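You operate a simulated robot arm through the tools that you are given. There is no shell and no other tool.

You run a simulated two-armed robot. Do the job below in one go: nothing can be reset, and whatever is moved stays where it is left.

JOB
Run the orange sack on the belt slowly up to the stop eye.
Fine: set forward and slow and switch the eye on before you start; let the eye stop the belt.

It is judged by the outcome, as a careful person would: the job done as asked, and still so three seconds after it is handed in. It fails if anything else is knocked over, pushed out of place, dropped, spilled or broken.

ROBOT AND FRAMES
Two 6-joint arms with fingered hands on one trunk that stands fixed in place. Base frame: the origin is at the foot of the trunk, x ahead of it, y to its left, z up. Units: mm, rad, N and s.
The left shoulder is at [20, 157, 829], the right one opposite. Each reaches about 892 mm from its shoulder. Payload 4.1 kg a hand.
The TCP of each hand is the grasp point between the finger pads, 33 mm short of the fingertips. In the tool frame z runs along the fingers and y along their closing line. The gripper opens to 112 mm; its body begins 39 mm behind the TCP. The gripper is a hand of 4 fingers: y runs from the thumb to the fingers, the wrist lies at [-16, -118, -200] in the tool frame, and closing takes about 1.5 s.
Orientation is told as [roll, pitch, yaw] about the base's x, y, z axes, in that order, counted from this pose: with the fingers straight down and the wrist toward the robot, the tool's x, y and z point along [0, 1, 0], [1, 0, 0] and [0, 0, -1] of the base frame.

CONTROLS
- The arms move only by the tool play_rows. It takes "left_deltas", "right_deltas" or both (then of equal length, played together; a hand with none holds still); each is a list of rows, each an object of numbers (a shift or turn left out is 0, a gripper value left out holds the last): "claw": the opening, from 0 (shut) to 1 (fully open); "x", "y", "z": the shift along the base's x, y, z in units of 250 mm (1.0 is 250 mm); "wx", "wy", "wz": the turn, a rotation vector about the base's x, y, z in units of 120 degrees (1.0 is 120 degrees). In form: [{"claw": .., "x": .., "y": .., "z": .., "wx": .., "wy": .., "wz": ..}, ...]. A call has 1 to 20 rows; each row is the pose to reach, as a shift and turn from the pose commanded when the call began. A call with a number of a shift or a turn outside -1 to 1 is refused whole. A row lasts 0.2 s, in which the tool goes at most 50 mm and 0.15 rad; a call with a longer step from one row to the next is refused whole, and so is a gripper value outside its range. Where a pose cannot be reached the arm comes as near as it can. A force on the tool above 40 N (or 10 N above the force at the start of the call, whichever is more), or a blocked arm, ends the call early, and 0.2 s more pass. The fingers move at their own pace (about 72 mm/s each) and stop on an object; they squeeze with about 29 N. The grip force told is the motor's: it shows also when the fingers shut on nothing. Time passes only in rows, and 0.2 s behind the last, so rows that repeat a pose let the fingers close. The reply holds the time, the measured pose of the TCP, the force on the tool along the base axes, the opening and the grip force, in the units named above and with some noise, with the torque about the TCP (base axes, N m) and any sound that the robot's microphone picked up, and new pictures: "views" is both (left out), scene, wrist or none (wrist: the cameras of the hands that moved).
- Cameras (640 x 400 px; columns grow to the right, rows downward): "scene" is now at [74.2, -14.6, 1479.1]; the picture's right is [-0.14, -0.99, 0.00], its down [-0.48, 0.07, -0.88] and it looks along [0.87, -0.12, -0.48] (base axes); focal length 334 px, centre (320, 200). "left" rides on the left gripper at [-66, -89, -130] in its tool frame; the picture's right is [-0.79, -0.29, 0.54], its down [0.55, -0.71, 0.44] and it looks along [0.26, 0.64, 0.72] (tool axes); focal length 247 px, centre (320, 200). "right" rides on the right gripper at [66, -89, -130] in its tool frame; the picture's right is [-0.79, 0.29, -0.54], its down [-0.55, -0.71, 0.44] and it looks along [-0.26, 0.64, 0.72] (tool axes); focal length 247 px, centre (320, 200). There is no depth. A picture from a camera that has moved, and an enlarged one, comes with that camera's place and axes in the base frame and with its lens. The place of the scene camera against the robot may be out by one fixed shift of up to 18 mm in any direction.
- grasp_type(shape, hand): the hand has 4 fingers and takes this shape, open, in about a second: jaw (thumb against the fingers, like two jaws); tri (thumb and two fingers); tip (a fingertip pinch); poke (one finger out to press); point (the index stretched); flat (the hand flat); cup (the hand cupped); fist (a fist). The gripper value then closes the fingers along that shape, each until it touches; the sizes above hold for jaw. It gives what a move gives, with no picture.
- aim_head(pan, tilt): turns the head with the scene camera to pan (to the left, within 1.501 rad either way) and tilt (down, from -0.506 to 1.204), counted from straight ahead of the robot. It gives what a move gives, and a new picture of the scene camera.
- inspect(camera, box): a new picture of the part [left, top, right, bottom] of that camera's present view, enlarged. It takes no simulated time.
- hand_in(): hands the job in; it is judged then, once.

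Places have to be worked out from the pictures, the camera data and where the tool is seen. Open the grippers and draw the arms clear of the work before you hand the job in, unless the task says otherwise.

The tools are called after "Call:" as a command line: name --argument value ..., lists and objects as JSON in quotes. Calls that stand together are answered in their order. play_rows: Moves the arms, as the interface text tells. Its arguments: {"type":"object","properties":{"left_deltas":{"type":"array"},"right_deltas":{"type":"array"},"views":{"type":"string","enum":["both","scene","wrist","none"]}},"required":[]} The other tools are called the same way: grasp_type (shape, hand) gives the hand a shape; aim_head (pan, tilt) turns the head that bears the scene camera; inspect (camera, box) takes an enlarged picture of a part of a camera's view; hand_in () hands the job in.

At the start:

```text
time_s: 0.0
left_position: [445.2, 131.1, 1224.6]
left_ee_rot: [0.001, 0.0, -0.119]
left_contact_force: [-0.4, -0.3, -0.4]
left_wrist_torque: [-0.03, -0.01, -0.02]
left_opening: 111.5
left_grasp_force: 0.0
left_shape: jaw
right_position: [396.0, -242.0, 1261.3]
right_ee_rot: [-0.001, -0.001, -0.119]
right_contact_force: [0.3, -0.8, 0.8]
right_wrist_torque: [0.0, -0.03, 0.0]
right_opening: 111.5
right_grasp_force: 0.0
right_shape: jaw
head pan, tilt (commanded): [-0.136, 0.504]
```

scene: 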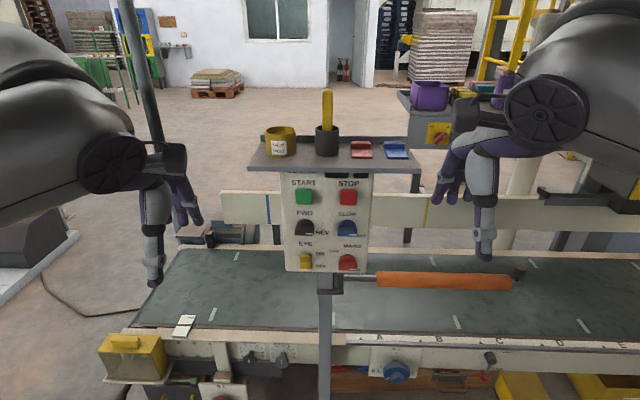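
right: 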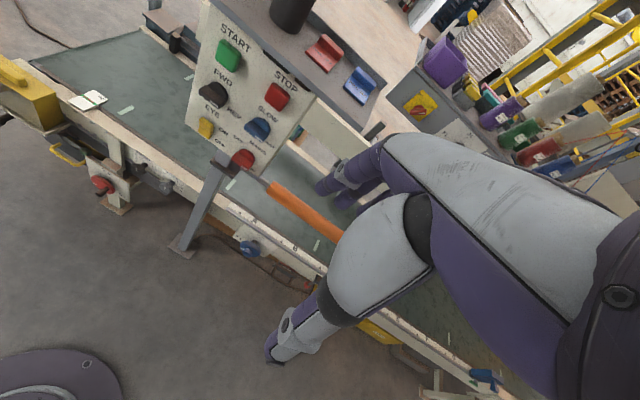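
left: 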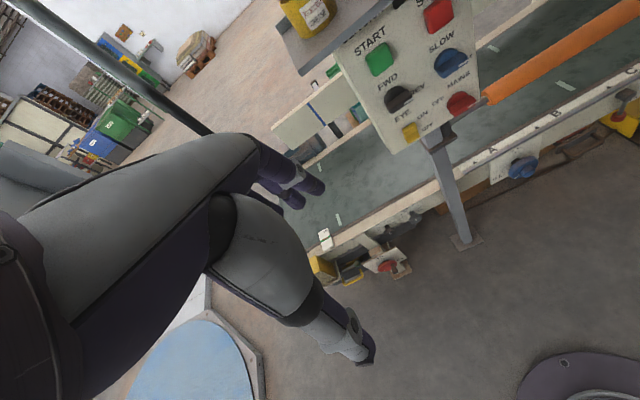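

The scene shows a control box with START/STOP, FWD/REV, SLOW/FAST, EYE and MAINS knobs over a belt; I don't yet see the orange sack clearly. I'll enlarge the panel and the belt.

Call:
inspect --camera "scene" --box '[270, 165, 390, 280]'

Call:
inspect --camera "scene" --box '[320, 220, 640, 400]'

Call:
inspect --camera "scene" --box '[90, 220, 330, 400]'

Call:
inspect --camera "left" --box '[330, 0, 500, 160]'

```text
3.48 times, centred on (330, 222) of scene
camera zoom: at [74.2, -14.6, 1479.1], right [-0.14, -0.99, 0.0], down [-0.48, 0.07, -0.88], along [0.87, -0.12, -0.48], focal length 1162 px, centre (285, 122)
```

zoom: 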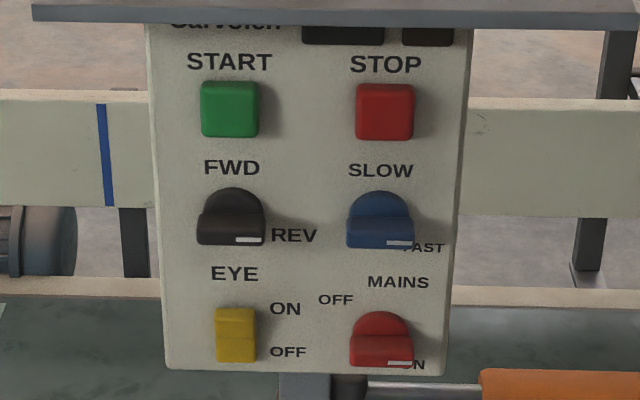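

```text
2.00 times, centred on (480, 310) of scene
camera zoom: at [74.2, -14.6, 1479.1], right [-0.14, -0.99, 0.0], down [-0.48, 0.07, -0.88], along [0.87, -0.12, -0.48], focal length 668 px, centre (0, -20)
```

zoom: 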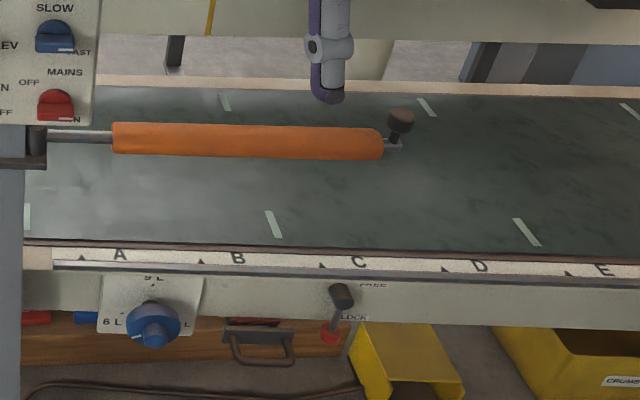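

```text
2.22 times, centred on (210, 310) of scene
camera zoom: at [74.2, -14.6, 1479.1], right [-0.14, -0.99, 0.0], down [-0.48, 0.07, -0.88], along [0.87, -0.12, -0.48], focal length 742 px, centre (564, -44)
```

zoom: 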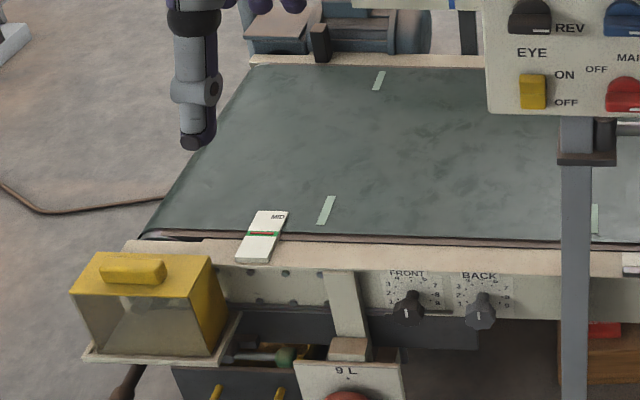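

```text
2.50 times, centred on (415, 80) of left
camera zoom: at [348.6, 75.9, 1355.6], right [-0.38, -0.75, -0.54], down [-0.64, 0.63, -0.44], along [0.67, 0.18, -0.72], focal length 617 px, centre (82, 500)
```

zoom: 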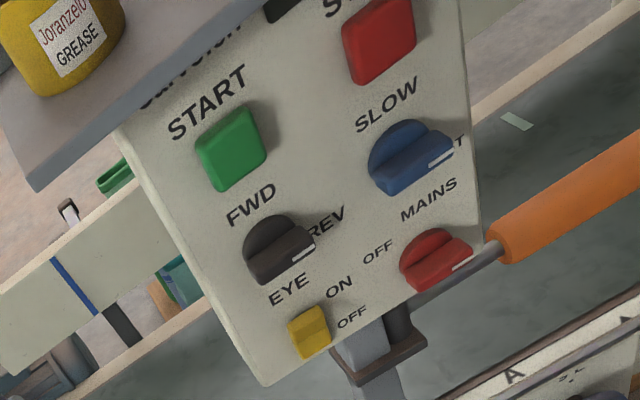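

The black knob seems to point at REV, the blue one at FAST, the mains at ON, and the eye rocker needs checking. The orange padded bar isn't a sack, so I'll turn the head to look along the belt.

Call:
aim_head --pan -0.8 --tilt 0.5

Call:
aim_head --pan -1.4 --tilt 0.6

Call:
aim_head --pan 0.6 --tilt 0.6

Call:
aim_head --pan -0.136 --tilt 0.9

```text
time_s: 1.0
left_position: [444.1, 130.3, 1224.2]
left_ee_rot: [0.001, 0.0, -0.119]
left_contact_force: [0.2, 0.7, 0.1]
left_wrist_torque: [-0.01, -0.02, -0.03]
left_opening: 111.6
left_grasp_force: 0.1
left_shape: jaw
right_position: [395.2, -243.4, 1261.0]
right_ee_rot: [0.001, 0.001, -0.118]
right_contact_force: [0.7, -0.1, 0.1]
right_wrist_torque: [-0.03, 0.01, 0.01]
right_opening: 111.5
right_grasp_force: 0.0
right_shape: jaw
head pan, tilt (commanded): [-0.799, 0.499]
camera scene: at [47.7, -67.5, 1479.5], right [-0.72, -0.7, 0.0], down [-0.33, 0.34, -0.88], along [0.61, -0.63, -0.48], focal length 334 px, centre (320, 200)
```

scene: 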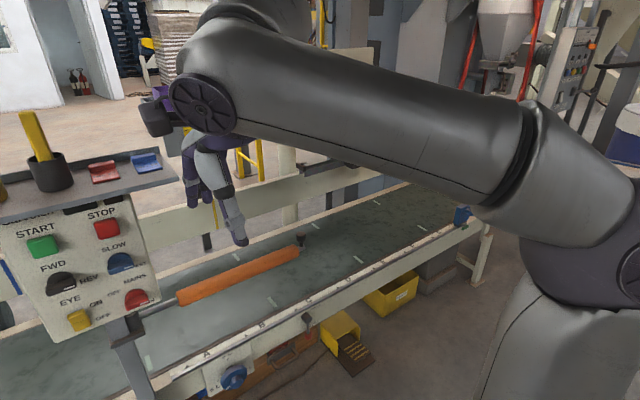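

```text
time_s: 2.0
left_position: [444.1, 130.7, 1224.4]
left_ee_rot: [-0.001, -0.001, -0.119]
left_contact_force: [0.1, -0.5, -0.4]
left_wrist_torque: [0.01, 0.01, -0.01]
left_opening: 111.7
left_grasp_force: 0.1
left_shape: jaw
right_position: [395.3, -242.6, 1261.7]
right_ee_rot: [0.0, 0.0, -0.119]
right_contact_force: [0.0, -0.4, 0.8]
right_wrist_torque: [0.03, 0.0, 0.01]
right_opening: 111.8
right_grasp_force: 0.0
right_shape: jaw
head pan, tilt (commanded): [-1.4, 0.6]
camera scene: at [-0.7, -89.4, 1470.4], right [-0.99, -0.17, 0.0], down [-0.1, 0.56, -0.83], along [0.14, -0.81, -0.56], focal length 334 px, centre (320, 200)
```

scene: 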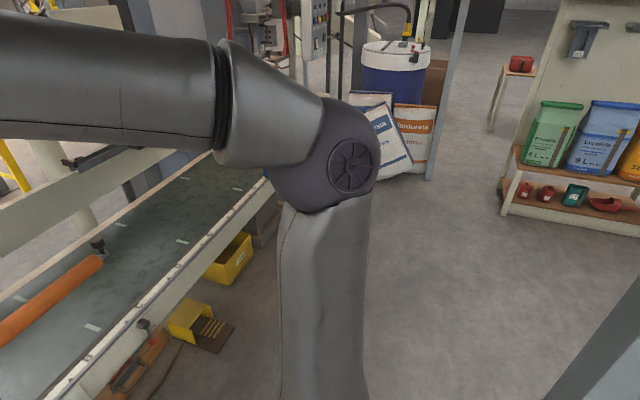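

```text
time_s: 4.0
left_position: [445.4, 130.5, 1225.4]
left_ee_rot: [0.0, 0.0, -0.118]
left_contact_force: [0.5, -0.1, 0.4]
left_wrist_torque: [0.01, 0.05, -0.02]
left_opening: 111.7
left_grasp_force: 0.0
left_shape: jaw
right_position: [394.7, -243.2, 1259.3]
right_ee_rot: [0.0, 0.002, -0.119]
right_contact_force: [-0.1, -0.6, 0.4]
right_wrist_torque: [0.01, -0.01, 0.05]
right_opening: 111.5
right_grasp_force: 0.0
right_shape: jaw
head pan, tilt (commanded): [0.6, 0.6]
camera scene: at [57.2, 47.6, 1470.4], right [0.56, -0.83, 0.0], down [-0.47, -0.32, -0.83], along [0.68, 0.47, -0.56], focal length 334 px, centre (320, 200)
```

scene: 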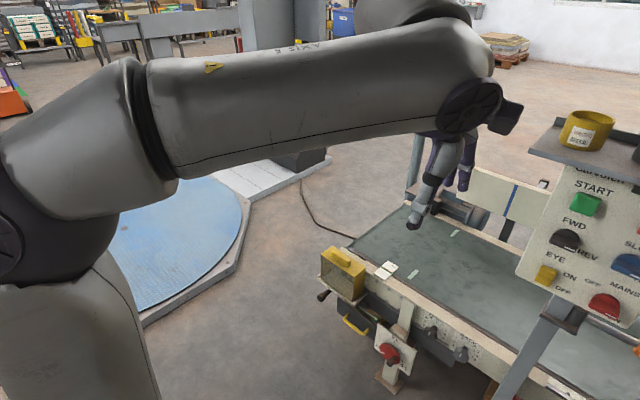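

```text
time_s: 5.1
left_position: [444.9, 132.3, 1223.7]
left_ee_rot: [0.001, 0.001, -0.118]
left_contact_force: [0.3, -0.5, 0.2]
left_wrist_torque: [0.0, -0.01, 0.01]
left_opening: 111.7
left_grasp_force: 0.1
left_shape: jaw
right_position: [396.3, -242.1, 1260.7]
right_ee_rot: [0.0, 0.0, -0.119]
right_contact_force: [0.2, -0.1, 0.8]
right_wrist_torque: [-0.01, 0.02, 0.0]
right_opening: 111.5
right_grasp_force: 0.0
right_shape: jaw
head pan, tilt (commanded): [-0.136, 0.901]
camera scene: at [59.0, -12.5, 1445.7], right [-0.13, -0.99, 0.0], down [-0.78, 0.11, -0.62], along [0.62, -0.08, -0.78], focal length 334 px, centre (320, 200)
```

scene: 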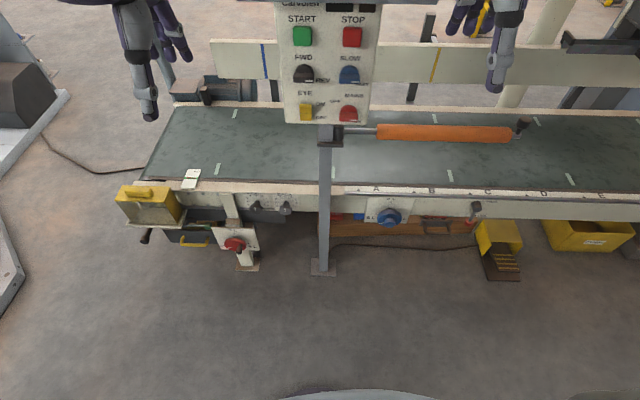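

No sack is visible yet; the right arm hides part of the belt. I'll zoom in on the orange bar and what is visible of the belt's right half.

Call:
aim_head --pan -0.6 --tilt 0.75

Call:
inspect --camera "scene" --box '[150, 60, 470, 260]'

Call:
inspect --camera "scene" --box '[320, 0, 640, 200]'

Call:
inspect --camera "right" --box '[140, 0, 400, 260]'

```text
time_s: 6.0
left_position: [444.4, 131.1, 1225.0]
left_ee_rot: [0.001, 0.001, -0.119]
left_contact_force: [-0.6, -0.2, 0.8]
left_wrist_torque: [-0.01, 0.01, -0.02]
left_opening: 111.5
left_grasp_force: 0.1
left_shape: jaw
right_position: [395.2, -243.1, 1262.1]
right_ee_rot: [0.0, 0.0, -0.119]
right_contact_force: [-0.4, 0.0, 0.6]
right_wrist_torque: [-0.01, -0.02, -0.02]
right_opening: 111.6
right_grasp_force: 0.1
right_shape: jaw
head pan, tilt (commanded): [-0.6, 0.75]
camera scene: at [52.6, -49.1, 1457.5], right [-0.56, -0.83, 0.0], down [-0.56, 0.38, -0.73], along [0.6, -0.41, -0.68], focal length 334 px, centre (320, 200)
```

scene: 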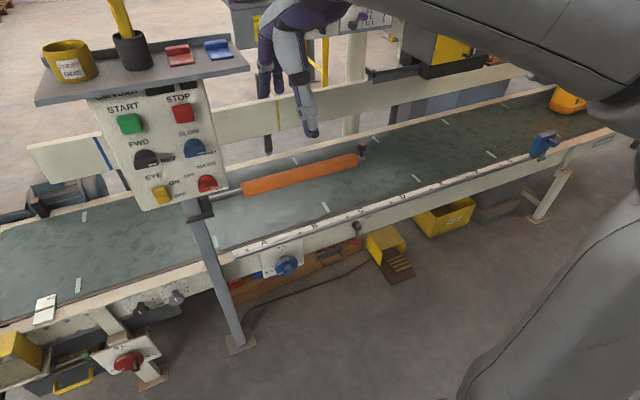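

```text
2.00 times, centred on (310, 160) of scene
camera zoom: at [52.6, -49.1, 1457.5], right [-0.56, -0.83, 0.0], down [-0.56, 0.38, -0.73], along [0.6, -0.41, -0.68], focal length 668 px, centre (340, 280)
```

zoom: 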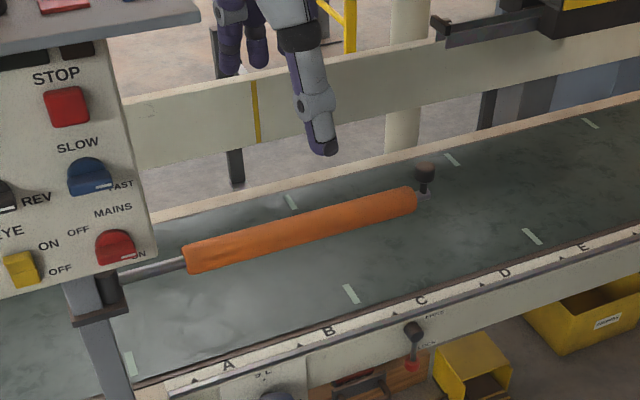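

```text
2.00 times, centred on (480, 100) of scene
camera zoom: at [52.6, -49.1, 1457.5], right [-0.56, -0.83, 0.0], down [-0.56, 0.38, -0.73], along [0.6, -0.41, -0.68], focal length 668 px, centre (0, 400)
```

zoom: 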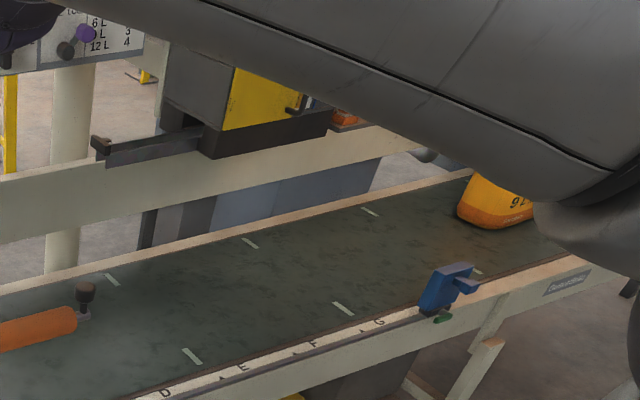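

```text
1.54 times, centred on (270, 130) of right
camera zoom: at [314.7, -166.1, 1390.6], right [0.19, -0.82, 0.54], down [-0.77, -0.46, -0.44], along [0.61, -0.33, -0.72], focal length 380 px, centre (397, 308)
```

zoom: 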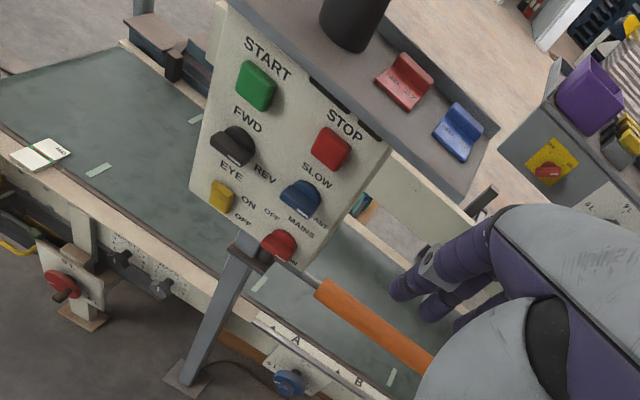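

An orange sack marked "9 L" is at the right end of the belt, beside a blue unit on the front rail that may be the eye. I'll zoom hard on the panel controls and on that end of the belt.

Call:
aim_head --pan -0.136 --tilt 0.5

Call:
inspect --camera "scene" --box '[285, 205, 335, 240]'

Call:
inspect --camera "scene" --box '[325, 205, 375, 240]'

Call:
inspect --camera "scene" --box '[285, 238, 335, 273]'

Call:
inspect --camera "scene" --box '[325, 238, 375, 273]'

Call:
inspect --camera "right" --box '[190, 70, 300, 180]'

Call:
inspect --camera "left" --box '[380, 40, 480, 140]'

```text
time_s: 6.9
left_position: [443.9, 130.3, 1224.4]
left_ee_rot: [-0.001, -0.001, -0.119]
left_contact_force: [0.3, -0.8, 0.5]
left_wrist_torque: [-0.01, -0.03, 0.01]
left_opening: 111.7
left_grasp_force: 0.1
left_shape: jaw
right_position: [394.9, -242.9, 1260.3]
right_ee_rot: [0.0, -0.002, -0.118]
right_contact_force: [0.0, -0.4, -0.2]
right_wrist_torque: [0.01, 0.0, 0.02]
right_opening: 111.4
right_grasp_force: 0.1
right_shape: jaw
head pan, tilt (commanded): [-0.136, 0.499]
camera scene: at [74.3, -14.7, 1479.5], right [-0.14, -0.99, 0.0], down [-0.47, 0.07, -0.88], along [0.87, -0.12, -0.48], focal length 334 px, centre (320, 200)
```

scene: 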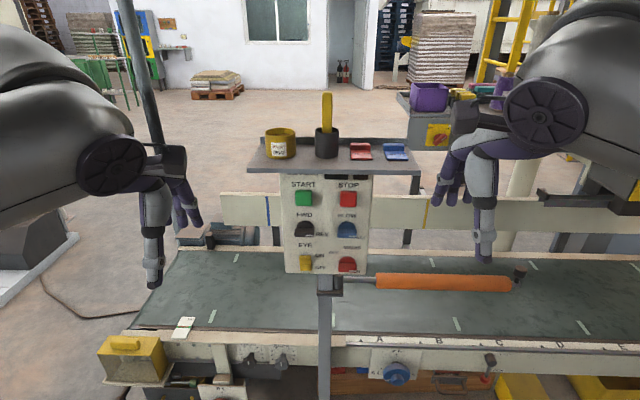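

```text
11.43 times, centred on (310, 222) of scene
camera zoom: at [74.3, -14.7, 1479.5], right [-0.14, -0.99, 0.0], down [-0.47, 0.07, -0.88], along [0.87, -0.12, -0.48], focal length 3816 px, centre (434, -57)
```

zoom: 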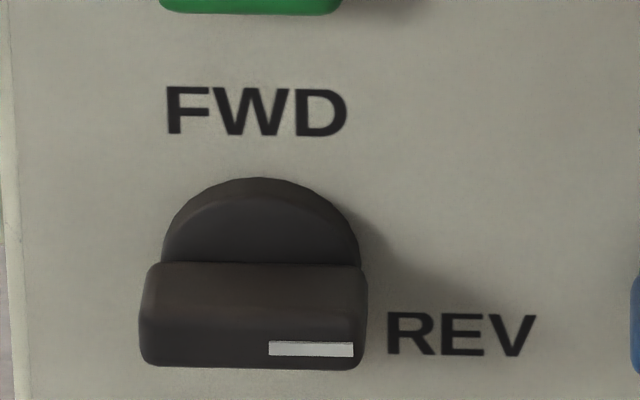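

```text
11.43 times, centred on (350, 222) of scene
camera zoom: at [74.3, -14.7, 1479.5], right [-0.14, -0.99, 0.0], down [-0.47, 0.07, -0.88], along [0.87, -0.12, -0.48], focal length 3816 px, centre (-23, -57)
```

zoom: 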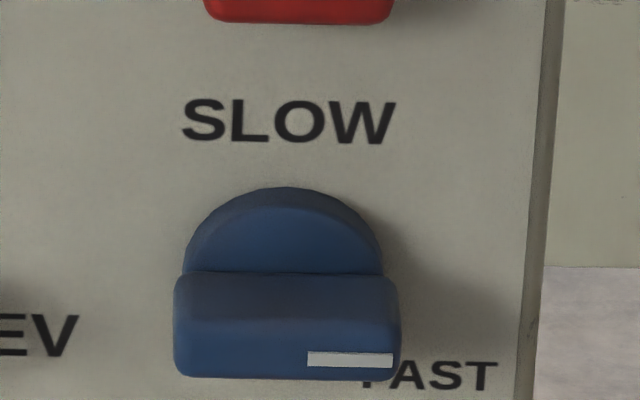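

```text
11.43 times, centred on (310, 256) of scene
camera zoom: at [74.3, -14.7, 1479.5], right [-0.14, -0.99, 0.0], down [-0.47, 0.07, -0.88], along [0.87, -0.12, -0.48], focal length 3816 px, centre (434, -434)
```

zoom: 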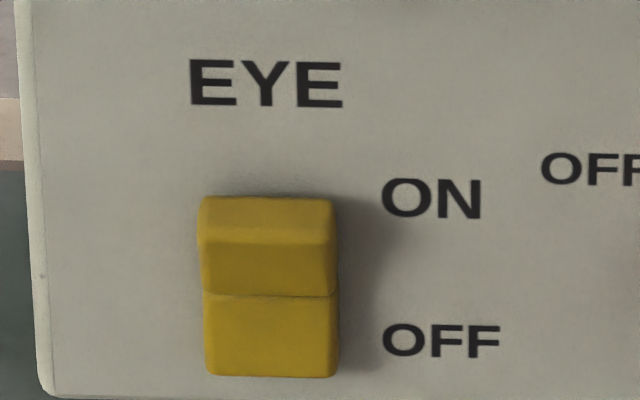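

```text
11.43 times, centred on (350, 256) of scene
camera zoom: at [74.3, -14.7, 1479.5], right [-0.14, -0.99, 0.0], down [-0.47, 0.07, -0.88], along [0.87, -0.12, -0.48], focal length 3816 px, centre (-23, -434)
```

zoom: 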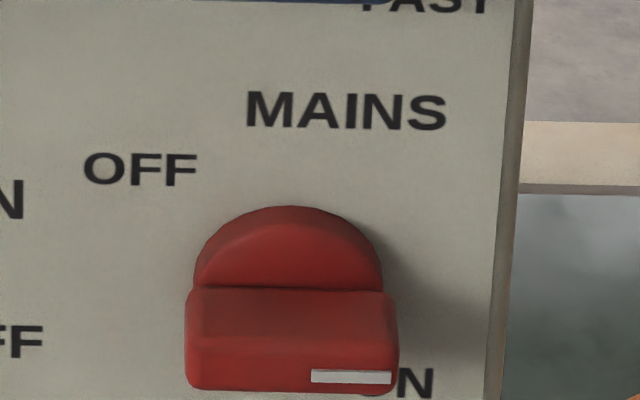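

```text
3.64 times, centred on (245, 125) of right
camera zoom: at [314.8, -166.1, 1390.6], right [0.19, -0.82, 0.54], down [-0.77, -0.46, -0.44], along [0.61, -0.33, -0.72], focal length 898 px, centre (593, 473)
```

zoom: 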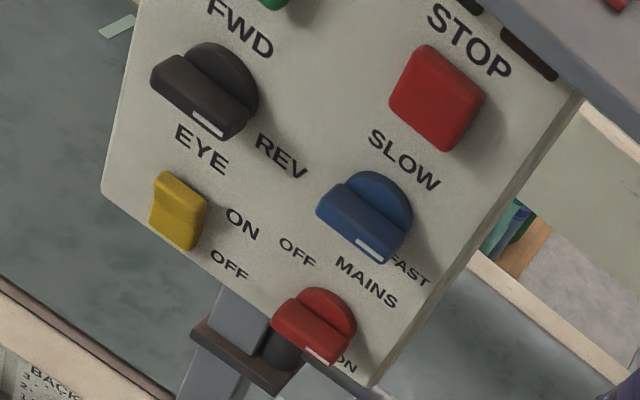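

```text
4.00 times, centred on (430, 90) of left
camera zoom: at [348.6, 75.9, 1355.6], right [-0.38, -0.75, -0.54], down [-0.64, 0.63, -0.44], along [0.67, 0.18, -0.72], focal length 988 px, centre (-120, 640)
```

zoom: 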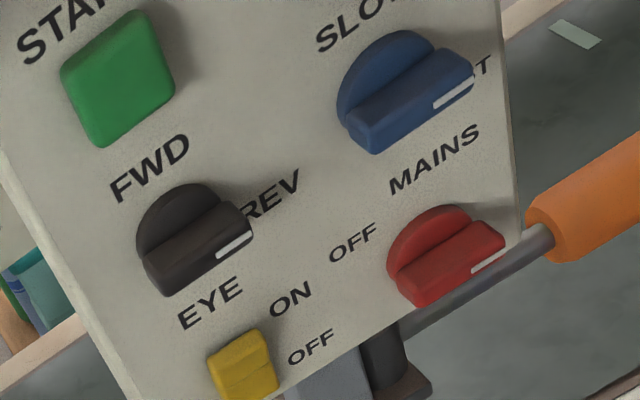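

All three selectors point to the right (REV, FAST, mains ON). I'll zoom closer on the rocker to see which half is pressed, and look again at the sack end of the belt.

Call:
inspect --camera "right" --box '[205, 110, 240, 150]'

Call:
inspect --camera "left" --box '[385, 110, 430, 150]'

Call:
aim_head --pan -0.75 --tilt 0.6

Call:
inspect --camera "scene" --box '[360, 100, 540, 260]'

```text
10.00 times, centred on (222, 130) of right
camera zoom: at [314.8, -166.1, 1390.6], right [0.19, -0.82, 0.54], down [-0.77, -0.46, -0.44], along [0.61, -0.33, -0.72], focal length 2470 px, centre (1295, 900)
```

zoom: 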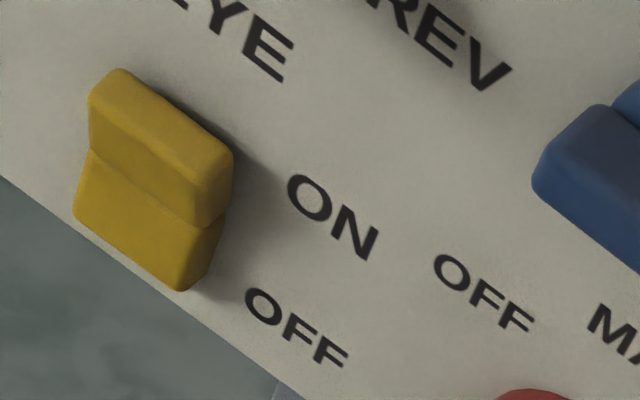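

```text
10.00 times, centred on (408, 130) of left
camera zoom: at [348.6, 75.9, 1355.6], right [-0.38, -0.75, -0.54], down [-0.64, 0.63, -0.44], along [0.67, 0.18, -0.72], focal length 2470 px, centre (-555, 900)
```

zoom: 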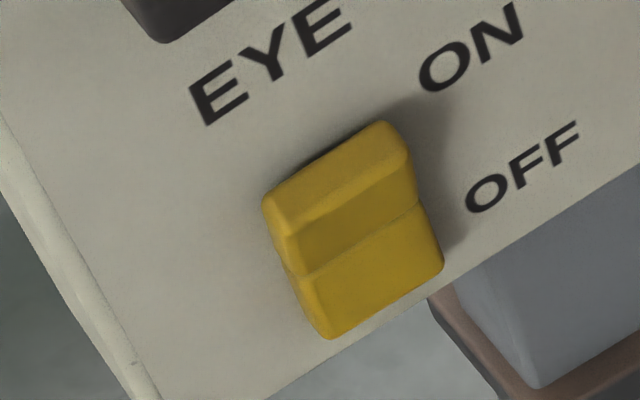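

```text
time_s: 7.9
left_position: [444.6, 130.2, 1224.6]
left_ee_rot: [0.002, 0.0, -0.119]
left_contact_force: [0.2, -1.1, 0.7]
left_wrist_torque: [0.0, 0.02, -0.03]
left_opening: 111.6
left_grasp_force: 0.1
left_shape: jaw
right_position: [394.5, -242.8, 1260.2]
right_ee_rot: [0.0, -0.001, -0.119]
right_contact_force: [0.0, -0.1, 0.1]
right_wrist_torque: [0.02, 0.01, 0.0]
right_opening: 111.8
right_grasp_force: 0.1
right_shape: jaw
head pan, tilt (commanded): [-0.75, 0.6]
camera scene: at [48.9, -62.5, 1470.4], right [-0.68, -0.73, 0.0], down [-0.41, 0.38, -0.83], along [0.6, -0.56, -0.56], focal length 334 px, centre (320, 200)
```

scene: 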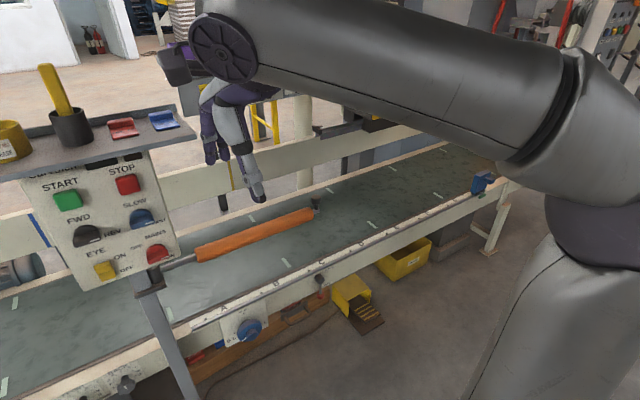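

```text
2.50 times, centred on (450, 180) of scene
camera zoom: at [48.9, -62.5, 1470.4], right [-0.68, -0.73, 0.0], down [-0.41, 0.38, -0.83], along [0.6, -0.56, -0.56], focal length 835 px, centre (-5, 250)
```

zoom: 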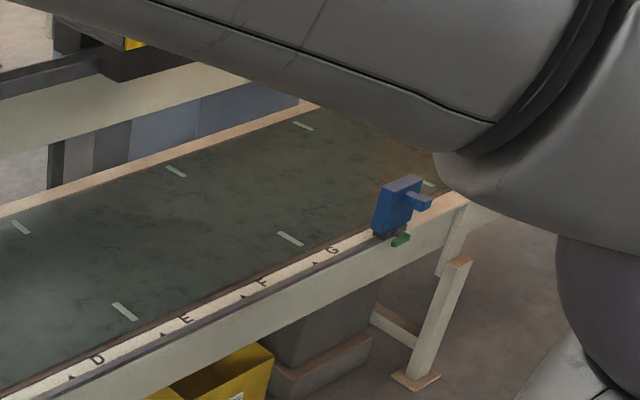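

The yellow rocker's upper half stands proud, so the eye is OFF; the black knob is on REV and the blue on FAST. Triangulating with the two wrist cameras puts the panel face near x≈728 at y≈-67, yawed about -0.17 rad, with the black knob's axis through about (696, -63, 1033). I'll bring the right hand to face the panel, standing off about 100 mm.

Call:
play_rows --right_deltas '[{"claw": 0.6, "x": 0.0586, "y": 0.056, "z": -0.0651, "wx": -0.0064, "wy": -0.0532}, {"x": 0.1171, "y": 0.112, "z": -0.1303, "wx": -0.0127, "wy": -0.1064}, {"x": 0.1757, "y": 0.168, "z": -0.1954, "wx": -0.0191, "wy": -0.1596}, {"x": 0.2343, "y": 0.224, "z": -0.2606, "wx": -0.0254, "wy": -0.2128}, {"x": 0.2929, "y": 0.28, "z": -0.3257, "wx": -0.0318, "wy": -0.266}, {"x": 0.3514, "y": 0.336, "z": -0.3909, "wx": -0.0381, "wy": -0.3192}, {"x": 0.41, "y": 0.392, "z": -0.456, "wx": -0.0445, "wy": -0.3724}, {"x": 0.4686, "y": 0.448, "z": -0.5211, "wx": -0.0509, "wy": -0.4255}, {"x": 0.5271, "y": 0.504, "z": -0.5863, "wx": -0.0572, "wy": -0.4787}, {"x": 0.5857, "y": 0.56, "z": -0.6514, "wx": -0.0636, "wy": -0.5319}, {"x": 0.6443, "y": 0.616, "z": -0.7166, "wx": -0.0699, "wy": -0.5851}, {"x": 0.7029, "y": 0.672, "z": -0.7817, "wx": -0.0763, "wy": -0.6383}, {"x": 0.7614, "y": 0.728, "z": -0.8469, "wx": -0.0826, "wy": -0.6915}, {"x": 0.82, "y": 0.784, "z": -0.912, "wx": -0.089, "wy": -0.7447}, {"x": 0.82, "y": 0.784, "z": -0.912, "wx": -0.089, "wy": -0.7447}]' --views "both"

Call:
aim_head --pan -0.136 --tilt 0.5

```text
time_s: 11.1
left_position: [445.3, 130.9, 1224.1]
left_ee_rot: [0.001, 0.0, -0.12]
left_contact_force: [0.2, 0.2, 0.0]
left_wrist_torque: [0.0, -0.06, 0.03]
left_opening: 111.8
left_grasp_force: 0.1
left_shape: jaw
right_position: [616.2, 7.2, 1069.5]
right_ee_rot: [0.66, -1.519, -0.827]
right_contact_force: [-0.7, -0.3, 0.1]
right_wrist_torque: [0.0, -0.02, 0.02]
right_opening: 67.3
right_grasp_force: 0.1
right_shape: jaw
right hand out of reach, approached as far as the arm can: row 11, 12, 13, 14, 15
head pan, tilt (commanded): [-0.75, 0.6]
camera scene: at [48.6, -62.6, 1470.4], right [-0.68, -0.73, 0.0], down [-0.41, 0.39, -0.83], along [0.6, -0.56, -0.56], focal length 334 px, centre (320, 200)
camera right: at [495.1, 97.3, 988.2], right [-0.65, -0.7, 0.28], down [0.31, -0.59, -0.75], along [0.69, -0.4, 0.6], focal length 247 px, centre (320, 200)
```

scene: 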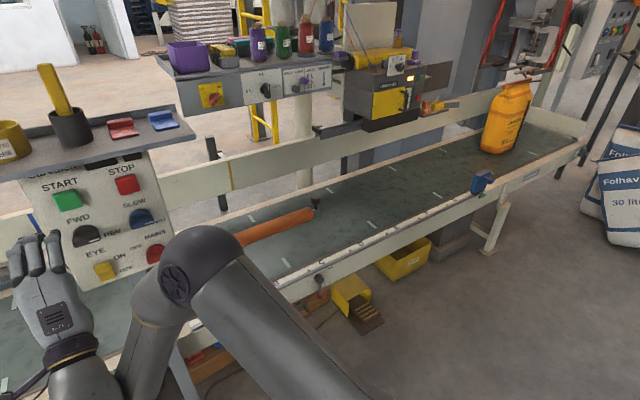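
right: 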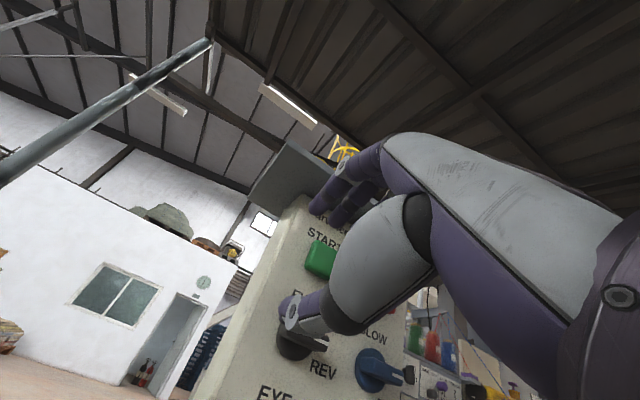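

```text
time_s: 12.1
left_position: [444.6, 131.3, 1224.0]
left_ee_rot: [-0.001, 0.0, -0.119]
left_contact_force: [0.1, 0.5, -0.1]
left_wrist_torque: [0.01, 0.07, 0.04]
left_opening: 111.4
left_grasp_force: 0.1
left_shape: jaw
right_position: [615.3, 5.6, 1070.2]
right_ee_rot: [0.638, -1.517, -0.807]
right_contact_force: [0.0, 1.1, -0.3]
right_wrist_torque: [0.02, 0.0, -0.01]
right_opening: 67.5
right_grasp_force: 0.1
right_shape: jaw
head pan, tilt (commanded): [-0.136, 0.499]
camera scene: at [74.3, -14.7, 1479.5], right [-0.14, -0.99, 0.0], down [-0.47, 0.07, -0.88], along [0.87, -0.12, -0.48], focal length 334 px, centre (320, 200)
```

scene: 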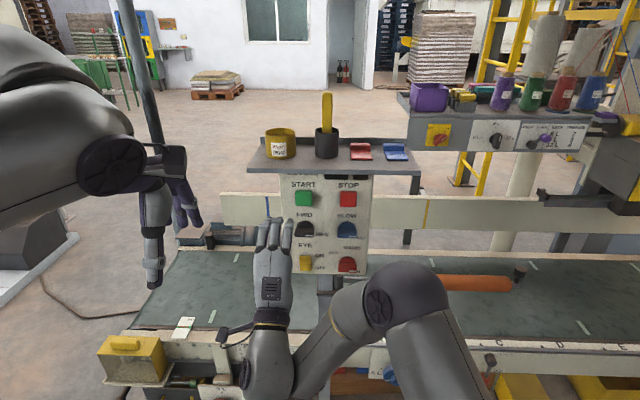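

Now the whole orange sack is visible, standing at the right end of the belt with the blue eye unit on the front rail just left of it. The hand faces the panel, but its place was out of reach (folded too far); I'll push it forward toward the black knob's axis, still short of the bar.

Call:
play_rows --right_deltas '[{"x": 0.04, "y": -0.007, "wz": -0.006}, {"x": 0.08, "y": -0.014, "wz": -0.012}, {"x": 0.12, "y": -0.021, "wz": -0.018}, {"x": 0.16, "y": -0.028, "wz": -0.024}, {"x": 0.2, "y": -0.035, "wz": -0.024}, {"x": 0.2, "y": -0.035, "wz": -0.024}]' --views "both"

Call:
inspect --camera "scene" --box '[220, 170, 400, 300]'

Call:
inspect --camera "left" --box '[300, 0, 540, 200]'

```text
time_s: 13.5
left_position: [445.3, 130.8, 1223.5]
left_ee_rot: [0.0, 0.0, -0.117]
left_contact_force: [-0.4, 0.4, -0.2]
left_wrist_torque: [0.0, 0.0, -0.03]
left_opening: 111.9
left_grasp_force: 0.1
left_shape: jaw
right_position: [663.8, -1.2, 1070.2]
right_ee_rot: [0.634, -1.516, -0.852]
right_contact_force: [0.8, -0.4, 0.2]
right_wrist_torque: [-0.01, 0.0, 0.0]
right_opening: 67.7
right_grasp_force: 0.0
right_shape: jaw
head pan, tilt (commanded): [-0.136, 0.499]
camera scene: at [74.3, -14.6, 1479.5], right [-0.14, -0.99, 0.0], down [-0.47, 0.07, -0.88], along [0.87, -0.12, -0.48], focal length 334 px, centre (320, 200)
camera right: at [549.3, 96.4, 989.8], right [-0.69, -0.67, 0.28], down [0.28, -0.6, -0.75], along [0.67, -0.44, 0.6], focal length 247 px, centre (320, 200)
```

scene: 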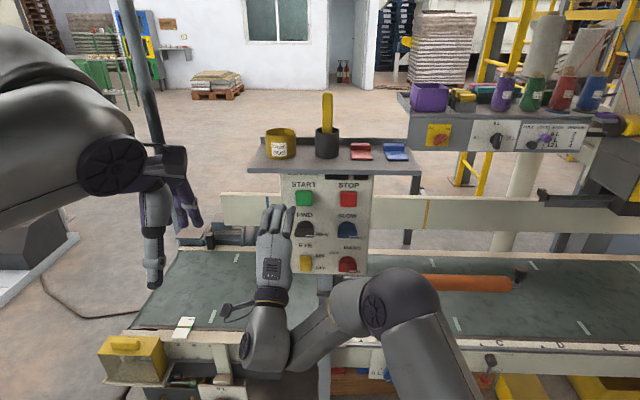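
right: 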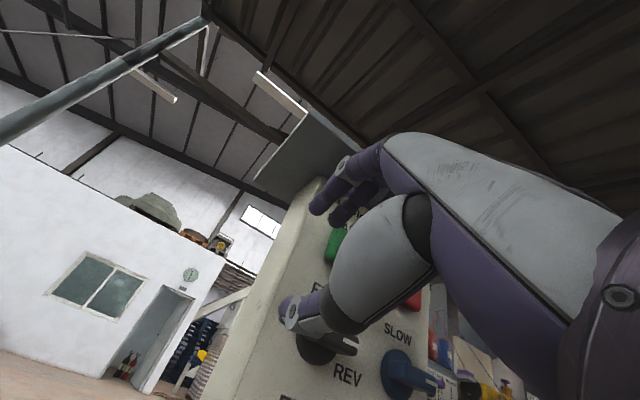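

```text
3.08 times, centred on (310, 235) of scene
camera zoom: at [74.3, -14.6, 1479.5], right [-0.14, -0.99, 0.0], down [-0.47, 0.07, -0.88], along [0.87, -0.12, -0.48], focal length 1028 px, centre (351, 92)
```

zoom: 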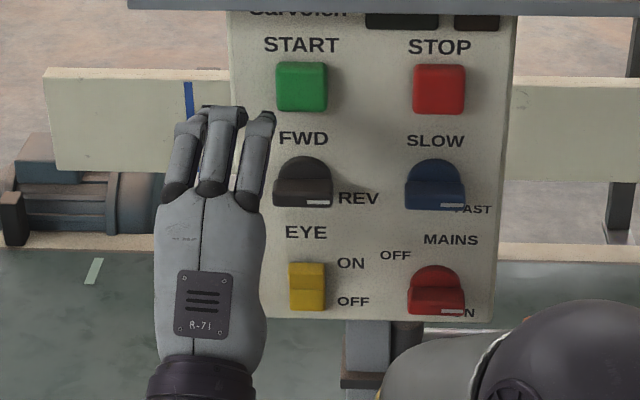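

```text
2.00 times, centred on (420, 100) of left
camera zoom: at [348.6, 75.9, 1355.6], right [-0.38, -0.75, -0.54], down [-0.64, 0.63, -0.44], along [0.67, 0.18, -0.72], focal length 494 px, centre (120, 400)
```

zoom: 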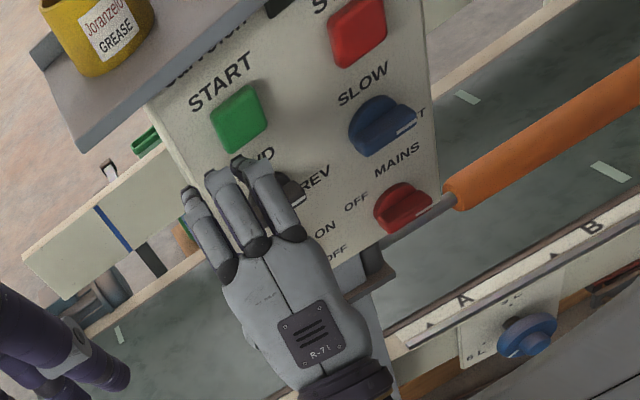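

The delta is taken from the reached pose, and orientation is right (fingers along the panel normal, thumb below). I'll slide right and down onto the black knob's axis, still with the fingertips just short of the bar.

Call:
play_rows --right_deltas '[{"x": -0.01, "y": -0.04, "z": -0.03}, {"x": -0.02, "y": -0.08, "z": -0.06}, {"x": -0.03, "y": -0.12, "z": -0.09}, {"x": -0.04, "y": -0.16, "z": -0.12}, {"x": -0.04, "y": -0.216, "z": -0.148}, {"x": -0.04, "y": -0.216, "z": -0.148}]' --views "both"

Call:
inspect --camera "scene" --box '[220, 170, 400, 300]'

Call:
inspect --camera "left" --box '[300, 0, 540, 200]'

```text
time_s: 14.9
left_position: [445.2, 131.7, 1224.6]
left_ee_rot: [-0.001, -0.002, -0.12]
left_contact_force: [0.0, -0.5, -0.5]
left_wrist_torque: [0.02, 0.01, 0.01]
left_opening: 111.5
left_grasp_force: 0.0
left_shape: jaw
right_position: [642.7, -35.4, 1041.1]
right_ee_rot: [0.657, -1.494, -0.898]
right_contact_force: [0.2, 0.4, 1.4]
right_wrist_torque: [0.0, 0.01, -0.01]
right_opening: 67.4
right_grasp_force: 0.2
right_shape: jaw
right hand out of reach, approached as far as the arm can: row 2, 3, 4, 5, 6
head pan, tilt (commanded): [-0.136, 0.499]
camera scene: at [74.3, -14.6, 1479.5], right [-0.14, -0.99, 0.0], down [-0.47, 0.06, -0.88], along [0.87, -0.12, -0.48], focal length 334 px, centre (320, 200)
camera right: at [527.7, 66.3, 962.8], right [-0.7, -0.66, 0.28], down [0.26, -0.6, -0.76], along [0.67, -0.46, 0.58], focal length 247 px, centre (320, 200)
```

scene: 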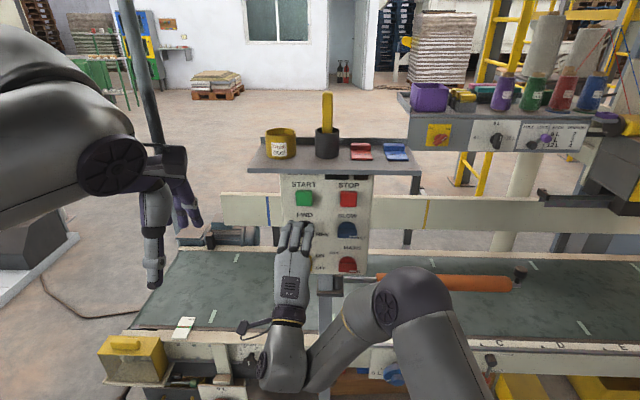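
right: 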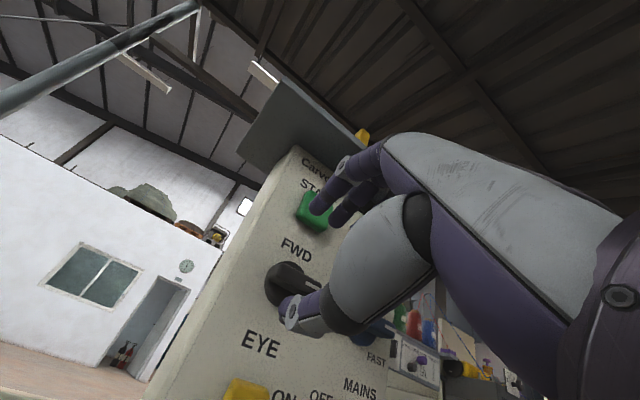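

```text
3.08 times, centred on (310, 235) of scene
camera zoom: at [74.3, -14.6, 1479.5], right [-0.14, -0.99, 0.0], down [-0.47, 0.06, -0.88], along [0.87, -0.12, -0.48], focal length 1028 px, centre (351, 92)
```

zoom: 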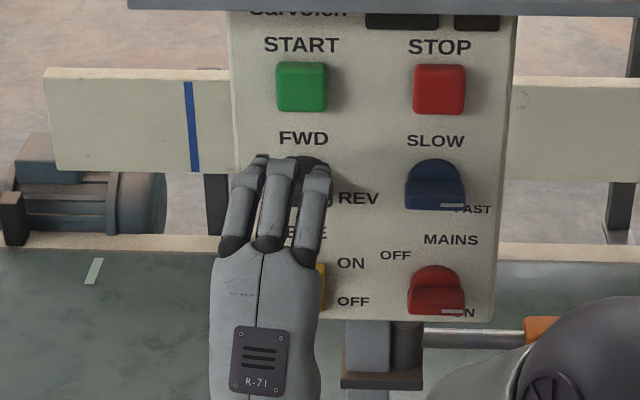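

```text
2.00 times, centred on (420, 100) of left
camera zoom: at [348.6, 76.0, 1355.6], right [-0.38, -0.75, -0.54], down [-0.64, 0.63, -0.44], along [0.67, 0.18, -0.72], focal length 494 px, centre (120, 400)
```

zoom: 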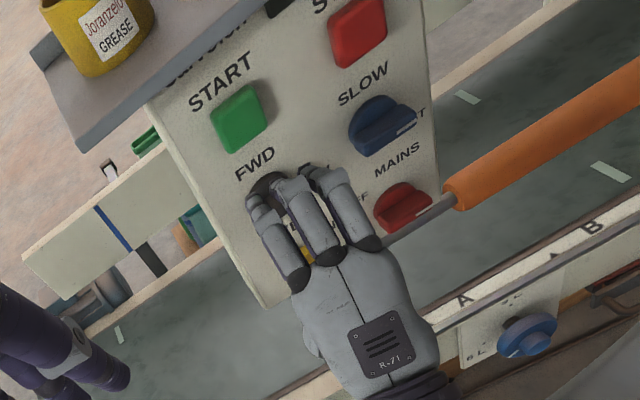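

The arm's fold limit stopped it about 20 mm left of the axis, yet the fingers sit above and the thumb below the bar. Going forward brings it back within reach, so I'll move in so the fingertips straddle the bar, and correct yaw and pitch.

Call:
play_rows --right_deltas '[{"x": 0.03, "y": -0.01, "z": -0.006, "wx": -0.001, "wy": -0.006, "wz": 0.006}, {"x": 0.06, "y": -0.03, "z": -0.012, "wx": -0.002, "wy": -0.012, "wz": 0.012}, {"x": 0.09, "y": -0.05, "z": -0.02, "wx": -0.003, "wy": -0.018, "wz": 0.019}, {"x": 0.12, "y": -0.075, "z": -0.026, "wx": -0.004, "wy": -0.025, "wz": 0.026}, {"x": 0.146, "y": -0.098, "z": -0.032, "wx": -0.0054, "wy": -0.0315, "wz": 0.033}, {"x": 0.146, "y": -0.098, "z": -0.032, "wx": -0.0054, "wy": -0.0315, "wz": 0.033}]' --views "both"

Call:
inspect --camera "scene" --box '[250, 180, 390, 280]'

Call:
inspect --camera "left" --box '[350, 20, 510, 140]'

Call:
inspect --camera "right" --box '[230, 160, 430, 400]'

```text
time_s: 16.3
left_position: [444.0, 130.6, 1225.4]
left_ee_rot: [-0.001, 0.0, -0.119]
left_contact_force: [-0.1, -0.6, 0.0]
left_wrist_torque: [0.05, -0.03, 0.01]
left_opening: 112.0
left_grasp_force: 0.1
left_shape: jaw
right_position: [649.2, -3.4, 1044.5]
right_ee_rot: [1.342, -1.492, -1.55]
right_contact_force: [-0.2, -1.7, 0.5]
right_wrist_torque: [-0.01, 0.03, 0.06]
right_opening: 67.5
right_grasp_force: 0.1
right_shape: jaw
right hand out of reach, approached as far as the arm can: row 1, 2, 3, 4, 5, 6
head pan, tilt (commanded): [-0.136, 0.499]
camera scene: at [73.9, -15.5, 1479.5], right [-0.14, -0.99, 0.0], down [-0.47, 0.07, -0.88], along [0.87, -0.12, -0.48], focal length 334 px, centre (320, 200)
camera right: at [535.5, 95.8, 962.1], right [-0.69, -0.68, 0.23], down [0.31, -0.57, -0.76], along [0.65, -0.45, 0.61], focal length 247 px, centre (320, 200)
```

scene: 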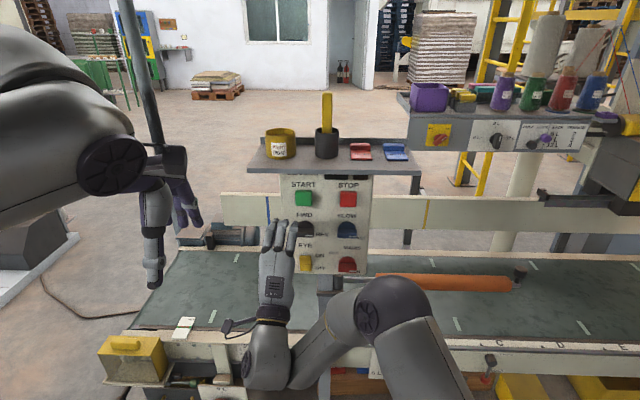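
right: 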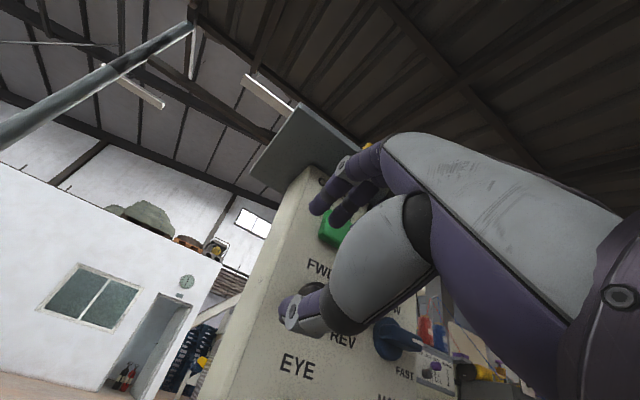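

```text
4.00 times, centred on (320, 230) of scene
camera zoom: at [73.9, -15.5, 1479.5], right [-0.14, -0.99, 0.0], down [-0.47, 0.07, -0.88], along [0.87, -0.12, -0.48], focal length 1336 px, centre (320, 80)
```

zoom: 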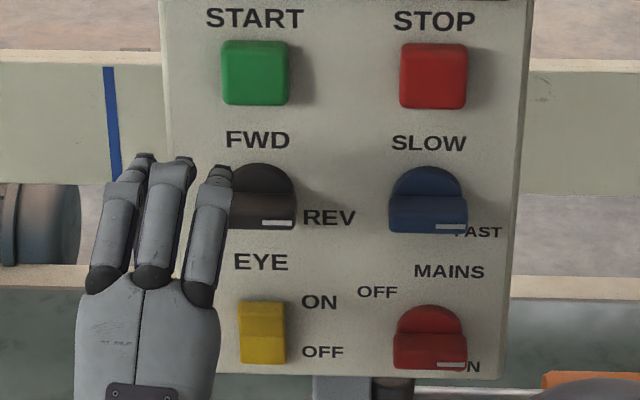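

```text
3.33 times, centred on (430, 80) of left
camera zoom: at [348.1, 75.2, 1355.8], right [-0.38, -0.75, -0.54], down [-0.64, 0.63, -0.44], along [0.67, 0.18, -0.72], focal length 823 px, centre (-47, 600)
```

zoom: 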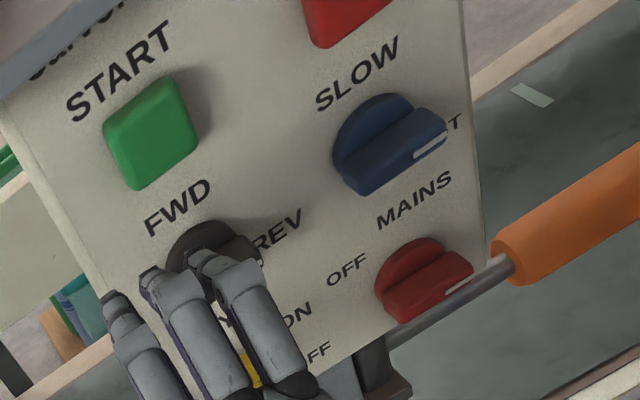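

```text
1.67 times, centred on (330, 280) of right
camera zoom: at [535.5, 95.8, 962.1], right [-0.69, -0.68, 0.23], down [0.31, -0.57, -0.76], along [0.65, -0.45, 0.61], focal length 412 px, centre (303, 67)
```

zoom: 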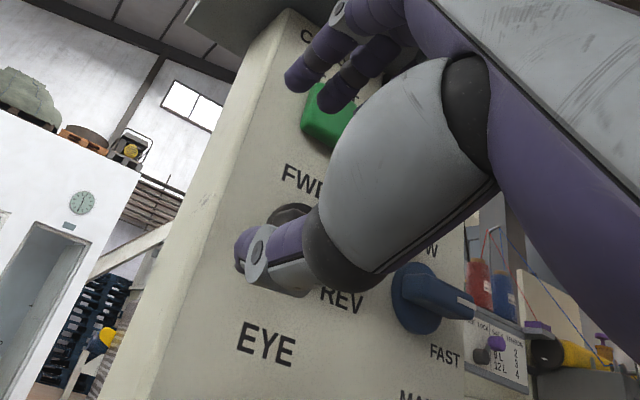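

Reaching with the thumb straight below is at a joint limit, so that roll is no good here. I'll back off and roll the hand a quarter turn so the wrist lies to the right (fingers left, thumb right), to see if that posture reaches the panel.

Call:
play_rows --right_deltas '[{"x": -0.0333, "y": -0.019, "wx": -0.0616, "wy": 0.0107}, {"x": -0.0667, "y": -0.038, "wx": -0.1231, "wy": 0.0215}, {"x": -0.1, "y": -0.057, "wx": -0.1847, "wy": 0.0323}, {"x": -0.1333, "y": -0.076, "wx": -0.2463, "wy": 0.043}, {"x": -0.1667, "y": -0.095, "wx": -0.3078, "wy": 0.0538}, {"x": -0.2, "y": -0.114, "wx": -0.3694, "wy": 0.0645}, {"x": -0.2, "y": -0.133, "wx": -0.431, "wy": 0.0753}, {"x": -0.2, "y": -0.152, "wx": -0.4925, "wy": 0.086}, {"x": -0.2, "y": -0.171, "wx": -0.5541, "wy": 0.0968}, {"x": -0.2, "y": -0.19, "wx": -0.6157, "wy": 0.1075}, {"x": -0.2, "y": -0.209, "wx": -0.6772, "wy": 0.1183}, {"x": -0.2, "y": -0.228, "wx": -0.7388, "wy": 0.129}, {"x": -0.2, "y": -0.228, "wx": -0.7388, "wy": 0.129}]' --views "both"

```text
time_s: 19.1
left_position: [445.1, 130.5, 1224.3]
left_ee_rot: [0.0, -0.001, -0.118]
left_contact_force: [0.4, 0.8, 0.2]
left_wrist_torque: [0.04, 0.0, -0.01]
left_opening: 111.8
left_grasp_force: 0.0
left_shape: jaw
right_position: [544.5, 61.2, 1120.6]
right_ee_rot: [-1.557, -0.044, 1.263]
right_contact_force: [0.1, 0.5, -0.3]
right_wrist_torque: [-0.04, 0.0, 0.01]
right_opening: 66.9
right_grasp_force: 0.1
right_shape: jaw
right hand out of reach, approached as far as the arm can: row 1, 2, 3, 4, 5, 6, 7, 8, 9, 10, 11, 12, 13
head pan, tilt (commanded): [-0.136, 0.499]
camera scene: at [74.1, -14.7, 1479.5], right [-0.14, -0.99, 0.0], down [-0.47, 0.07, -0.88], along [0.87, -0.12, -0.48], focal length 334 px, centre (320, 200)
camera right: at [392.9, 20.3, 1052.8], right [-0.43, 0.4, 0.81], down [0.2, -0.83, 0.51], along [0.88, 0.38, 0.28], focal length 247 px, centre (320, 200)
```

scene: 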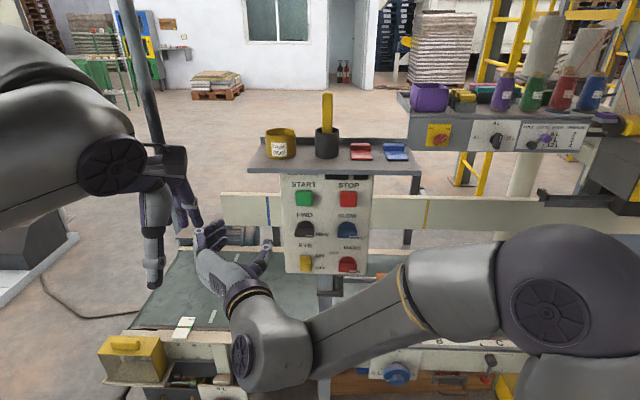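
right: 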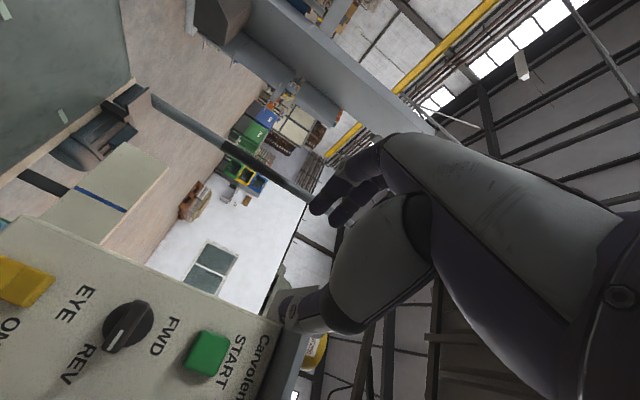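

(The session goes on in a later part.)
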